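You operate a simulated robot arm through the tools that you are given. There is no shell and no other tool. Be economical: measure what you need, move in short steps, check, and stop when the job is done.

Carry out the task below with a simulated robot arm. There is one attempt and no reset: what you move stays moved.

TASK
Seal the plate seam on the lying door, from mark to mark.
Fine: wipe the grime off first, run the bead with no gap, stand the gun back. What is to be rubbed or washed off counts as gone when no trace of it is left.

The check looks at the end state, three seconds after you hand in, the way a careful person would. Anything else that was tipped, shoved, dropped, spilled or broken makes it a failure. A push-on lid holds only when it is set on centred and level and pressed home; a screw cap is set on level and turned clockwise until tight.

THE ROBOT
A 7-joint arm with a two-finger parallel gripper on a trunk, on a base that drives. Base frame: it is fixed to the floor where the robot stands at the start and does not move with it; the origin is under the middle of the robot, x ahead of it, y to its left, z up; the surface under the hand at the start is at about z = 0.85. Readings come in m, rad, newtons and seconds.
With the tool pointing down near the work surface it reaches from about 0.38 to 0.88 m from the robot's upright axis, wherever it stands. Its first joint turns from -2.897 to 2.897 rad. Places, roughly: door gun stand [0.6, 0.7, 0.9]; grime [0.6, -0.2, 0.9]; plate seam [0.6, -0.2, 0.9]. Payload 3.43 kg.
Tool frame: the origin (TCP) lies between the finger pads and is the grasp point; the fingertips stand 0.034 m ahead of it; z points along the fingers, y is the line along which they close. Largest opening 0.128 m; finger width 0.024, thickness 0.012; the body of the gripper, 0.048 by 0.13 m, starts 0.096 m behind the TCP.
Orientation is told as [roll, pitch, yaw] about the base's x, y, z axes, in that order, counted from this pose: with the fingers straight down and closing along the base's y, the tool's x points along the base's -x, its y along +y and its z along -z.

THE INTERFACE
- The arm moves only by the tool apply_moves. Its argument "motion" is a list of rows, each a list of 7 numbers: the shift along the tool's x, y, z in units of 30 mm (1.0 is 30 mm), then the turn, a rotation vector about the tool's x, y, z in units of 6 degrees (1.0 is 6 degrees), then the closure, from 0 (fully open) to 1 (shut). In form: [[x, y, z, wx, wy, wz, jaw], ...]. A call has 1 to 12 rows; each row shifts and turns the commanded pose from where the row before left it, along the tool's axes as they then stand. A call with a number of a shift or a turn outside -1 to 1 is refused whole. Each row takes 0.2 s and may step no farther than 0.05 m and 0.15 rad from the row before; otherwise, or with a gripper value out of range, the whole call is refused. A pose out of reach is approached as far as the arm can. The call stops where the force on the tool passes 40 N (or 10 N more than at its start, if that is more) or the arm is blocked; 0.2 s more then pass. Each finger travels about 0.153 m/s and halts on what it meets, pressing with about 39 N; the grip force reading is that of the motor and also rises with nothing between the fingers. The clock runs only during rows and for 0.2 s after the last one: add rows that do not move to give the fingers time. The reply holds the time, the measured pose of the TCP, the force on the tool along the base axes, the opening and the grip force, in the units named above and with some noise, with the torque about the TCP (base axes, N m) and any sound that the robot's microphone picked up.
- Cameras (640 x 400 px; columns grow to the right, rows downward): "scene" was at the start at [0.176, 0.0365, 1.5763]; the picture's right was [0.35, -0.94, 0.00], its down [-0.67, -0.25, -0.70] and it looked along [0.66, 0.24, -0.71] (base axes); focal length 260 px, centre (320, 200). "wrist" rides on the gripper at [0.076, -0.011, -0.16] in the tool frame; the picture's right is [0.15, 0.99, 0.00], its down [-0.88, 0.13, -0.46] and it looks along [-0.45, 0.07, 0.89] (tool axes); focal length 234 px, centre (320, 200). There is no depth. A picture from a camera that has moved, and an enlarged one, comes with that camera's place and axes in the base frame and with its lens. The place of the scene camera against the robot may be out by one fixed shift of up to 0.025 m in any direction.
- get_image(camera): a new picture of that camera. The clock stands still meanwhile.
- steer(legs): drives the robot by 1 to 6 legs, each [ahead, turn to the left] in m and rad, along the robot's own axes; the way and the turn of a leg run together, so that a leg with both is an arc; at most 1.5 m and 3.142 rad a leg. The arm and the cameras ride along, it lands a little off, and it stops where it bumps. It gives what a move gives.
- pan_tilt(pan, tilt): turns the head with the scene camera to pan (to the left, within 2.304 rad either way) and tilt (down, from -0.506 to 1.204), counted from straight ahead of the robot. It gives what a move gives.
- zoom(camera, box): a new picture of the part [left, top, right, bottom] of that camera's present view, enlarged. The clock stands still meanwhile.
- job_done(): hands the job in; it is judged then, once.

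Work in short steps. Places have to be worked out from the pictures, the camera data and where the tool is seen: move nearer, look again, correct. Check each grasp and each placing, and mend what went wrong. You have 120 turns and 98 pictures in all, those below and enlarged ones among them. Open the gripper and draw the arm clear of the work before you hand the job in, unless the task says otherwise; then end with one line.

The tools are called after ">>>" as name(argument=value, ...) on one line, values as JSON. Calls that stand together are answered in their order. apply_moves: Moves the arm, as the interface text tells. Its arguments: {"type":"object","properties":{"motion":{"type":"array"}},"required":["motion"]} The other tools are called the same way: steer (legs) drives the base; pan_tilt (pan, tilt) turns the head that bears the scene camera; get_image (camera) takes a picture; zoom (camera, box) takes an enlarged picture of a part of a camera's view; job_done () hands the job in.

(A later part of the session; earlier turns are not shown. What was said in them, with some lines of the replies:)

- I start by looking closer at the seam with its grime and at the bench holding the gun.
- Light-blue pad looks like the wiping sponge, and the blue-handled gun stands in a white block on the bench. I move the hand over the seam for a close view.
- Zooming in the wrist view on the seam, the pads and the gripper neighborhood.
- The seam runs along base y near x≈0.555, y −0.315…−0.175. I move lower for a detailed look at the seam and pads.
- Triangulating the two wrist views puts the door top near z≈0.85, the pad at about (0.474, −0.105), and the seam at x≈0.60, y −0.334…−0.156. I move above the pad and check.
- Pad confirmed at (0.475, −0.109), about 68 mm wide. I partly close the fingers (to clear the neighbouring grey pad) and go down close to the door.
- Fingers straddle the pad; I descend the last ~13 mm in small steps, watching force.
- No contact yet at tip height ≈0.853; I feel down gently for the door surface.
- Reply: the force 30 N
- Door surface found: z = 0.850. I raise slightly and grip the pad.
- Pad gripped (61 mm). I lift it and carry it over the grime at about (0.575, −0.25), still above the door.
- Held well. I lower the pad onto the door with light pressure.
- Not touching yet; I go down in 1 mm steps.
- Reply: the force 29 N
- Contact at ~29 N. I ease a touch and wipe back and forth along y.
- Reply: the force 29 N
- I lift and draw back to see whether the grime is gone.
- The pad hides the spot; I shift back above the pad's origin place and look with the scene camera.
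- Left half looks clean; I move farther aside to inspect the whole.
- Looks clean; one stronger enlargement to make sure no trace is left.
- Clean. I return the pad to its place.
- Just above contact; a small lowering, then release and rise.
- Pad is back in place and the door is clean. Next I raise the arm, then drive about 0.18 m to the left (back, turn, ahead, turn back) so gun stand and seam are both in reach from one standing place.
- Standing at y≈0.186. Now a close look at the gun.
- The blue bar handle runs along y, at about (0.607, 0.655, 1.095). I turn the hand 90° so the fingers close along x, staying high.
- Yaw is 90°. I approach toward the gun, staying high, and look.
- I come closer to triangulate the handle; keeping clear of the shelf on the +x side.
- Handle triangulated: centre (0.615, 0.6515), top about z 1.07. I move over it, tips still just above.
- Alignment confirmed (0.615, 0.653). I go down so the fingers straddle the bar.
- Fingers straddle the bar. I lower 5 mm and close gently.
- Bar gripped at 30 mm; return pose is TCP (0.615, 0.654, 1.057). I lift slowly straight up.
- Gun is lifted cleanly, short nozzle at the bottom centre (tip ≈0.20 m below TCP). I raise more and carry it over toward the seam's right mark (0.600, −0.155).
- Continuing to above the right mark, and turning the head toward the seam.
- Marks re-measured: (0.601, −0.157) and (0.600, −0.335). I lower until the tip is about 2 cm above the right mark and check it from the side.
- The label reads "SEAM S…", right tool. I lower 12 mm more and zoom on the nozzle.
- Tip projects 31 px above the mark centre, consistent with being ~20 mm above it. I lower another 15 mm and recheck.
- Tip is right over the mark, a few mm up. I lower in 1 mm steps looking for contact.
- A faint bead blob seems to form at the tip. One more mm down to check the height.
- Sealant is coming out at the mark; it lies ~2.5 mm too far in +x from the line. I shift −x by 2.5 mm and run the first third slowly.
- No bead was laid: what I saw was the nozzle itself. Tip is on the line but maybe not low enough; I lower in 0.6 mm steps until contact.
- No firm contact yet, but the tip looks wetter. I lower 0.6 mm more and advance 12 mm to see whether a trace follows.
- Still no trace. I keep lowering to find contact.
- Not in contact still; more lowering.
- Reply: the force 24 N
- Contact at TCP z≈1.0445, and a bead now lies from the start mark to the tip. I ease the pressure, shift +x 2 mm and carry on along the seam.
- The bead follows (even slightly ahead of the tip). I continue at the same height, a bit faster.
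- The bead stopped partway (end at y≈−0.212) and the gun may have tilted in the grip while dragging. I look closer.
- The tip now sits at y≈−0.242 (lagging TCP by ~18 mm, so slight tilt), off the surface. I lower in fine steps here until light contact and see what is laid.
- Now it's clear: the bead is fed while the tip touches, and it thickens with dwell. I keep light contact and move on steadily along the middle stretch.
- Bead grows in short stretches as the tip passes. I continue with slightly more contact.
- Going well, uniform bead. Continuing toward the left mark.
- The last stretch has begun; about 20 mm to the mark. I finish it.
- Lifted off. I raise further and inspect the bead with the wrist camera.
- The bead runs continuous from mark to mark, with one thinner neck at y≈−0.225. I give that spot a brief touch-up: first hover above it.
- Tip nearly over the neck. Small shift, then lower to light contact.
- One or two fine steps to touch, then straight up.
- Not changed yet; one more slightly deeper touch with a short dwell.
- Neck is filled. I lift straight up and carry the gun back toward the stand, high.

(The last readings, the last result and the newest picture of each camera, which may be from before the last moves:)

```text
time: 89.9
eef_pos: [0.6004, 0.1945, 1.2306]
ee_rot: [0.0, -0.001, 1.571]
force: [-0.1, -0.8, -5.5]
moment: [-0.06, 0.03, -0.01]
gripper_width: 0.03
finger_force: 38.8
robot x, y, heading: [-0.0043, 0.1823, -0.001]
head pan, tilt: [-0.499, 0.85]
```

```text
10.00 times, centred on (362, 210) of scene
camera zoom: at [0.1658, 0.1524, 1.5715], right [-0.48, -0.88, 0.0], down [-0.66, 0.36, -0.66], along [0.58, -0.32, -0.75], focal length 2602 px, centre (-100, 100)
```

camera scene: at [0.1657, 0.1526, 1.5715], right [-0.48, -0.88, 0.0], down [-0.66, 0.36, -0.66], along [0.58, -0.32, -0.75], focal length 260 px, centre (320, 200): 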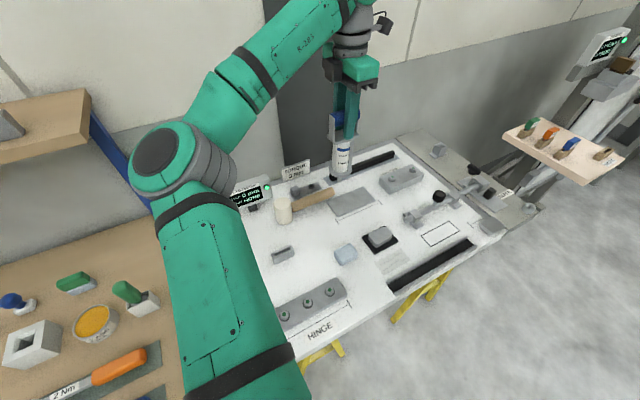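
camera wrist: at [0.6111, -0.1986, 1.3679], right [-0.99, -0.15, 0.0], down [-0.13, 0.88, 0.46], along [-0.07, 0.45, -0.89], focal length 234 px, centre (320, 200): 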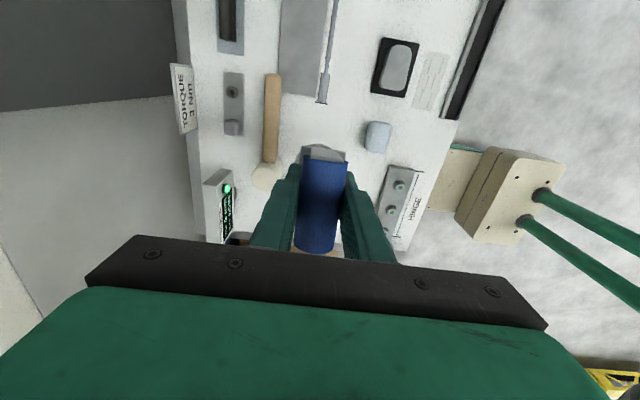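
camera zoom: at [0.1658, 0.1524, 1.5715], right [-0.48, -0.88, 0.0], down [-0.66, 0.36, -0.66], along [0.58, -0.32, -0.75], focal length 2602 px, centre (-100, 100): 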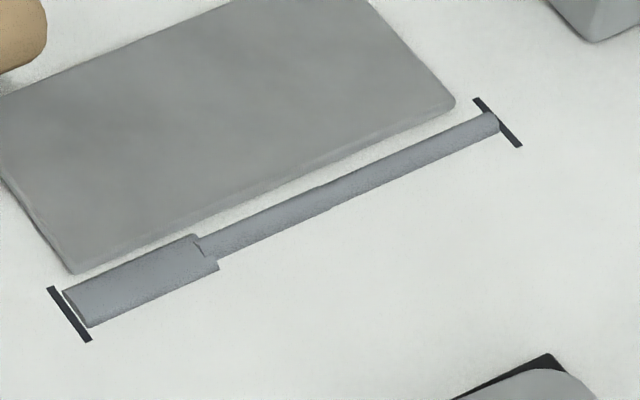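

Bead is good from mark to mark. I continue to above the stand and turn the head back there for comparison.

>>> apply_moves(motion=[[-0.9, 0, 0, 0, 0, 0, 0.9], [-0.9, 0, 0, 0, 0, 0, 0.9], [-0.9, 0, 0, 0, 0, 0, 0.9], [-0.9, 0, 0, 0, 0, 0, 0.9], [-0.9, 0, 0, 0, 0, 0, 0.9], [-0.9, 0, 0, 0, 0, 0, 0.9], [-0.9, 0, 0, 0, 0, 0, 0.9], [-0.9, 0, 0, 0, 0, 0, 0.9], [-0.9, 0, 0, 0, 0, 0, 0.9], [-0.9, 0, 0, 0, 0, 0, 0.9]])

>>> apply_moves(motion=[[-0.9, -0.1, 0, 0, 0, 0, 0.9], [-0.9, -0.1, 0, 0, 0, 0, 0.9], [-0.9, -0.1, 0, 0, 0, 0, 0.9], [-0.9, -0.1, 0, 0, 0, 0, 0.9], [-0.9, -0.1, 0, 0, 0, 0, 0.9], [-0.9, 0, 0, 0, 0, 0, 0.9], [-0.95, 0, 0, 0, 0, 0, 0.9], [0, 0, 0, 0, 0, 0, 0.9]])

>>> pan_tilt(pan=0.354, tilt=0.789)

>>> zoom(camera="scene", box=[190, 110, 290, 250])

```text
time: 92.1
eef_pos: [0.6011, 0.4662, 1.2316]
ee_rot: [0.0, 0.0, 1.573]
force: [-0.4, -0.2, -4.9]
moment: [-0.05, 0.0, 0.05]
gripper_width: 0.0298
finger_force: 39.0
robot x, y, heading: [-0.0069, 0.1841, -0.005]
head pan, tilt: [-0.499, 0.85]
```

```text
time: 93.9
eef_pos: [0.6159, 0.6553, 1.2317]
ee_rot: [-0.002, 0.0, 1.571]
force: [0.3, 0.6, -6.2]
moment: [-0.12, 0.01, -0.01]
gripper_width: 0.0302
finger_force: 39.1
robot x, y, heading: [-0.0039, 0.1868, 0.002]
head pan, tilt: [-0.499, 0.85]
```

```text
time: 95.1
eef_pos: [0.6156, 0.6568, 1.2312]
ee_rot: [0.0, 0.001, 1.571]
force: [-0.7, 1.0, -4.9]
moment: [-0.12, 0.0, -0.01]
gripper_width: 0.0305
finger_force: 39.3
robot x, y, heading: [-0.0011, 0.1819, -0.001]
head pan, tilt: [0.354, 0.789]
```

```text
2.86 times, centred on (240, 180) of scene
camera zoom: at [0.1733, 0.2185, 1.5764], right [0.34, -0.94, 0.0], down [-0.67, -0.24, -0.7], along [0.66, 0.24, -0.71], focal length 744 px, centre (549, 257)
```

zoom: 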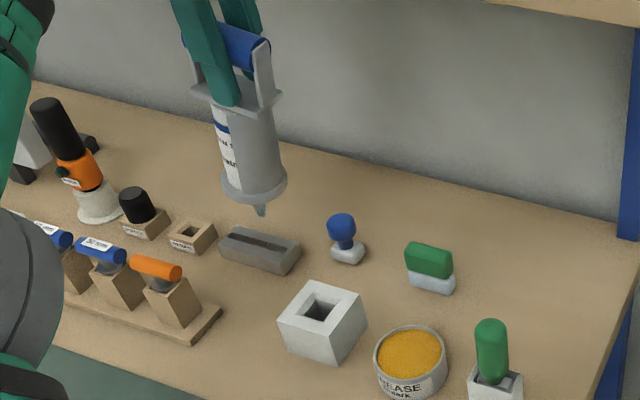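

Gun leans a bit (tip toward +y). I lower to the earlier reference height for a pixel comparison and rotate 6° to straighten.

>>> apply_moves(motion=[[0, 0, 0.9, 0, 0, 0, 0.9], [0, 0, 0.9, 0, 0, 0, 0.9], [0, 0, 0.73, 0, 1, 0, 0.9], [0, 0, 0, 0, 0, 0, 0.9]])

>>> zoom(camera="scene", box=[190, 110, 290, 250])

```text
time: 96.1
eef_pos: [0.6157, 0.6577, 1.1551]
ee_rot: [0.0, 0.106, 1.57]
force: [0.1, 0.8, -5.4]
moment: [-0.05, 0.03, 0.0]
gripper_width: 0.0302
finger_force: 39.0
robot x, y, heading: [-0.0028, 0.1793, 0.002]
head pan, tilt: [0.354, 0.789]
```

```text
2.86 times, centred on (240, 180) of scene
camera zoom: at [0.1733, 0.2185, 1.5764], right [0.34, -0.94, 0.0], down [-0.67, -0.24, -0.7], along [0.66, 0.24, -0.71], focal length 744 px, centre (549, 257)
```

zoom: 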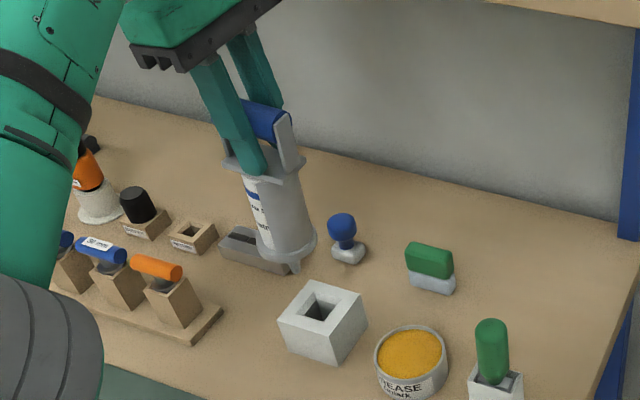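

Still ~3° of lean by pixel comparison. I correct that and compare again near the stand, at y matching the pick pose.

>>> apply_moves(motion=[[0, 0, 0, 0, 0.47, 0, 0.9], [0, 0, 0.4, 0, 0, 0, 0.9], [0, 0, 0, 0, 0, 0, 0.9]])

>>> zoom(camera="scene", box=[190, 110, 290, 250])

>>> zoom(camera="scene", box=[210, 170, 274, 240])

```text
time: 96.9
eef_pos: [0.615, 0.6548, 1.1434]
ee_rot: [-0.001, 0.156, 1.573]
force: [-0.2, 0.6, -5.3]
moment: [0.01, 0.02, 0.0]
gripper_width: 0.0304
finger_force: 38.8
robot x, y, heading: [-0.0055, 0.182, -0.005]
head pan, tilt: [0.354, 0.789]
```

```text
2.86 times, centred on (240, 180) of scene
camera zoom: at [0.1733, 0.2185, 1.5764], right [0.35, -0.94, 0.0], down [-0.67, -0.24, -0.7], along [0.66, 0.24, -0.71], focal length 744 px, centre (549, 257)
```

zoom: 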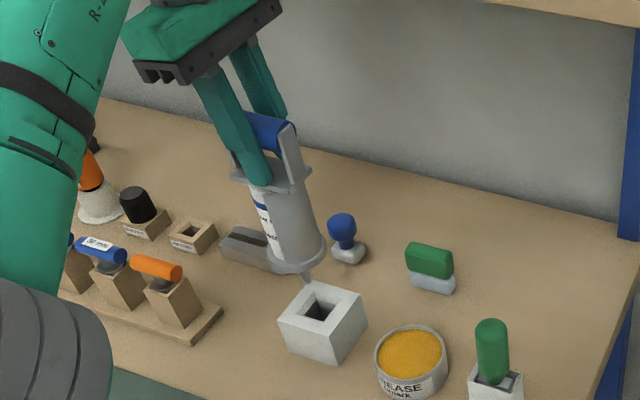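

```text
5.71 times, centred on (242, 205) of scene
camera zoom: at [0.1733, 0.2185, 1.5764], right [0.35, -0.94, 0.0], down [-0.67, -0.24, -0.7], along [0.66, 0.24, -0.71], focal length 1487 px, centre (766, 171)
```

zoom: 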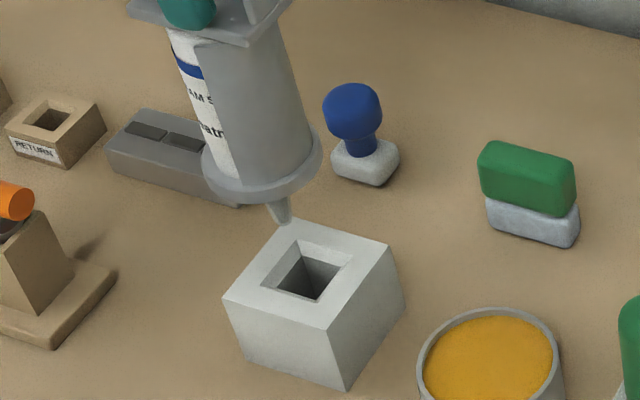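

Upright again (matches the reference picture). I lower straight down toward the stand.

>>> apply_moves(motion=[[-0.093, 0, 0.593, 0, 0, 0, 0.9], [-0.093, 0, 0.593, 0, 0, 0, 0.9], [-0.093, 0, 0.593, 0, 0, 0, 0.9], [-0.062, 0, 0.4, 0, 0, 0, 0.9], [0, 0, 0, 0, 0, 0, 0.9]])

>>> zoom(camera="scene", box=[210, 170, 274, 240])

```text
time: 98.1
eef_pos: [0.6162, 0.6535, 1.076]
ee_rot: [0.001, 0.154, 1.571]
force: [-0.1, -0.6, -5.5]
moment: [-0.03, 0.0, 0.03]
gripper_width: 0.0299
finger_force: 38.8
robot x, y, heading: [-0.0013, 0.1814, -0.005]
head pan, tilt: [0.354, 0.789]
```

```text
5.71 times, centred on (242, 205) of scene
camera zoom: at [0.1733, 0.2185, 1.5764], right [0.35, -0.94, 0.0], down [-0.67, -0.24, -0.7], along [0.66, 0.24, -0.71], focal length 1487 px, centre (766, 171)
```

zoom: 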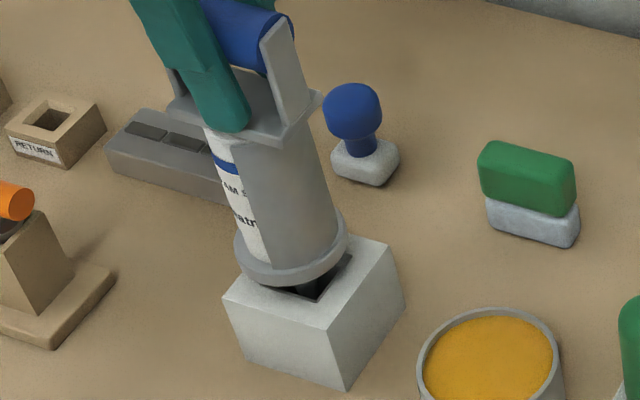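

Nozzle is entering the hole. I lower further in small steps until the collar seats.

>>> apply_moves(motion=[[-0.047, 0, 0.3, 0, 0, 0, 0.9], [-0.031, 0, 0.2, 0, 0, 0, 0.9], [-0.016, 0, 0.1, 0, 0, 0, 0.9], [-0.008, 0, 0.05, 0, 0, 0, 0.9], [0, 0, 0, 0, 0, 0, 0.9]])

>>> zoom(camera="scene", box=[210, 170, 274, 240])

```text
time: 99.3
eef_pos: [0.6156, 0.6542, 1.0577]
ee_rot: [0.001, 0.153, 1.57]
force: [0.3, -1.0, -3.9]
moment: [-0.06, 0.01, 0.01]
gripper_width: 0.0299
finger_force: 38.7
robot x, y, heading: [-0.0032, 0.183, -0.002]
head pan, tilt: [0.354, 0.789]
```

```text
5.71 times, centred on (242, 205) of scene
camera zoom: at [0.1733, 0.2185, 1.5764], right [0.35, -0.94, 0.0], down [-0.67, -0.24, -0.7], along [0.66, 0.24, -0.71], focal length 1487 px, centre (766, 171)
```

zoom: 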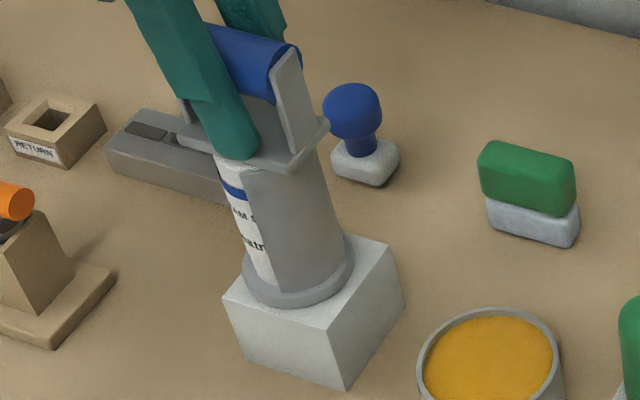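

Nearly seated (force starting to change). A few finer steps to full contact.

>>> apply_moves(motion=[[-0.006, 0, 0.04, 0, 0, 0, 0.9], [-0.006, 0, 0.04, 0, 0, 0, 0.9], [-0.006, 0, 0.04, 0, 0, 0, 0.9], [0, 0, 0, 0, 0, 0, 0.9]])

```text
time: 100.3
eef_pos: [0.616, 0.654, 1.0556]
ee_rot: [-0.005, 0.15, 1.571]
force: [2.5, 1.7, 17.4]
moment: [-0.15, 0.02, 0.16]
gripper_width: 0.03
finger_force: 39.0
robot x, y, heading: [-0.0034, 0.1812, -0.007]
head pan, tilt: [0.354, 0.789]
```

Seated with ~20 N. I ease slightly and open the fingers, then check that it stands.

>>> apply_moves(motion=[[0.008, 0, -0.05, 0, 0, 0, 0.9], [0, 0, 0, 0, 0, 0, 0.7], [0, 0, 0, 0, 0, 0, 0.45], [0, 0, 0, 0, 0, 0, 0.3], [0, 0, 0, 0, 0, 0, 0.3]])

>>> zoom(camera="scene", box=[210, 150, 274, 240])

>>> get_image(camera="wrist")

```text
time: 101.5
eef_pos: [0.6152, 0.655, 1.054]
ee_rot: [0.001, 0.154, 1.571]
force: [-0.4, -0.3, 0.0]
moment: [0.02, -0.02, -0.01]
gripper_width: 0.0897
finger_force: 0.1
robot x, y, heading: [-0.0004, 0.1854, -0.005]
head pan, tilt: [0.354, 0.789]
```

```text
4.44 times, centred on (242, 195) of scene
camera zoom: at [0.1732, 0.2185, 1.5764], right [0.35, -0.94, 0.0], down [-0.67, -0.24, -0.7], along [0.66, 0.24, -0.71], focal length 1157 px, centre (667, 222)
```

zoom: 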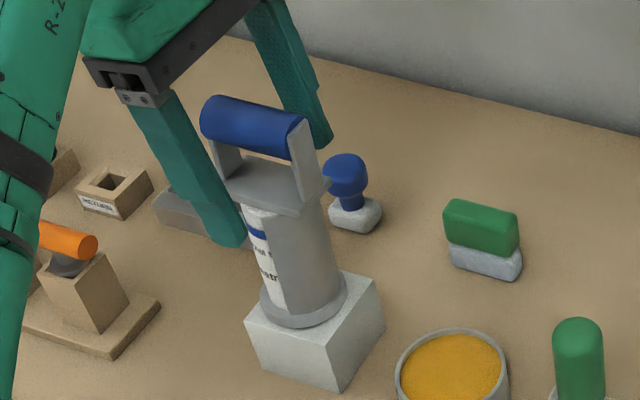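

```text
21 pictures are left
camera wrist: at [0.628, 0.6032, 1.2238], right [-0.99, -0.15, 0.02], down [-0.13, 0.94, 0.31], along [-0.07, 0.31, -0.95], focal length 234 px, centre (320, 200)
```

wrist: 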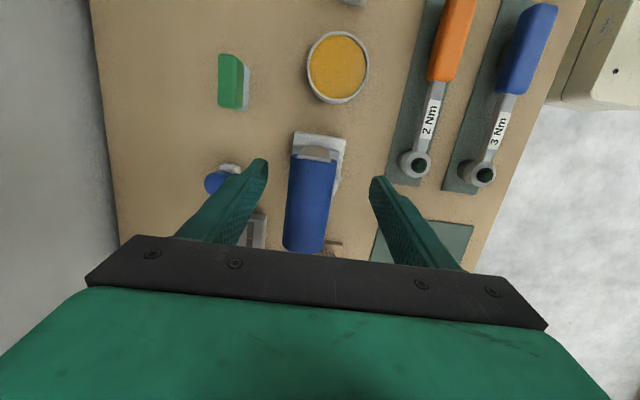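

The gun stands upright in its block. I draw the hand straight up and away.

>>> apply_moves(motion=[[0.078, 0, -0.494, 0, 0, 0, 0.3], [0.14, 0, -0.89, 0, 0, 0, 0.3], [0.14, 0, -0.89, 0, 0, 0, 0.3], [0.14, 0, -0.89, 0, 0, 0, 0.3], [0.14, 0, -0.89, 0, 0, 0, 0.3], [0.14, 0, -0.89, 0, 0, 0, 0.3], [0.14, 0, -0.89, 0, 0, 0, 0.3], [0.9, 0.2, 0, 0, 0, 0, 0], [0.9, 0.4, 0, 0, -0.5, 0, 0], [0.9, 0.4, 0, 0, -0.5, 0, 0], [0.9, 0.4, 0, 0, -0.47, 0, 0], [0.9, 0.4, 0, 0, 0, 0, 0]])

>>> apply_moves(motion=[[0.9, 0.4, 0, 0, 0, 0, 0], [0.9, 0.4, 0, 0, 0, 0, 0], [0.9, 0.4, 0, 0, 0, 0, 0], [0.9, 0.4, 0, 0, 0, 0, 0], [0.9, 0, 0, 0, 0, 0, 0]])

>>> get_image(camera="scene")

>>> zoom(camera="scene", box=[400, 200, 640, 400])

```text
time: 104.1
eef_pos: [0.561, 0.5199, 1.2449]
ee_rot: [0.002, 0.001, 1.573]
force: [0.3, -0.4, -1.1]
moment: [0.01, 0.02, 0.01]
gripper_width: 0.1278
finger_force: 0.1
robot x, y, heading: [-0.004, 0.1801, 0.002]
head pan, tilt: [0.354, 0.789]
```

```text
time: 105.3
eef_pos: [0.5135, 0.3845, 1.2439]
ee_rot: [0.0, 0.0, 1.572]
force: [-0.1, 0.3, 1.0]
moment: [0.01, -0.03, 0.02]
gripper_width: 0.128
finger_force: 0.0
robot x, y, heading: [-0.002, 0.1818, 0.0]
head pan, tilt: [0.354, 0.789]
```

```text
20 pictures are left
camera scene: at [0.173, 0.2187, 1.5764], right [0.35, -0.94, 0.0], down [-0.67, -0.25, -0.7], along [0.66, 0.24, -0.71], focal length 260 px, centre (320, 200)
```

scene: 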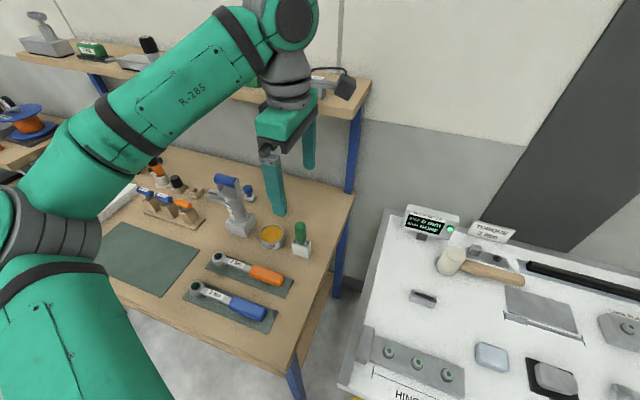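

```text
2.00 times, centred on (520, 300) of scene
camera zoom: at [0.173, 0.2187, 1.5764], right [0.35, -0.94, 0.0], down [-0.67, -0.25, -0.7], along [0.66, 0.24, -0.71], focal length 520 px, centre (-80, 0)
```

zoom: 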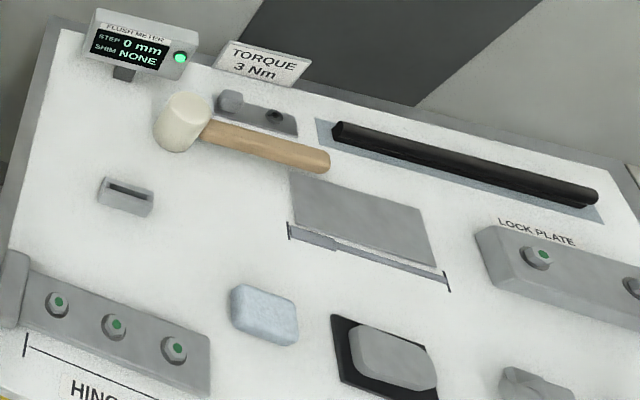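

Bead runs mark to mark, grime is gone, pad is back, the gun stands in its block, and the arm is clear. I hand the job in.

>>> job_done()

```text
The job is handed in.
```

I wiped the plate seam clean, ran one continuous bead from mark to mark, and stood the gun back in its block. The bead is wider over roughly the first third at the right-hand mark, where the nozzle dwelt; the rest is even. The wiping pad is back in its place, and the arm is clear with the gripper open.
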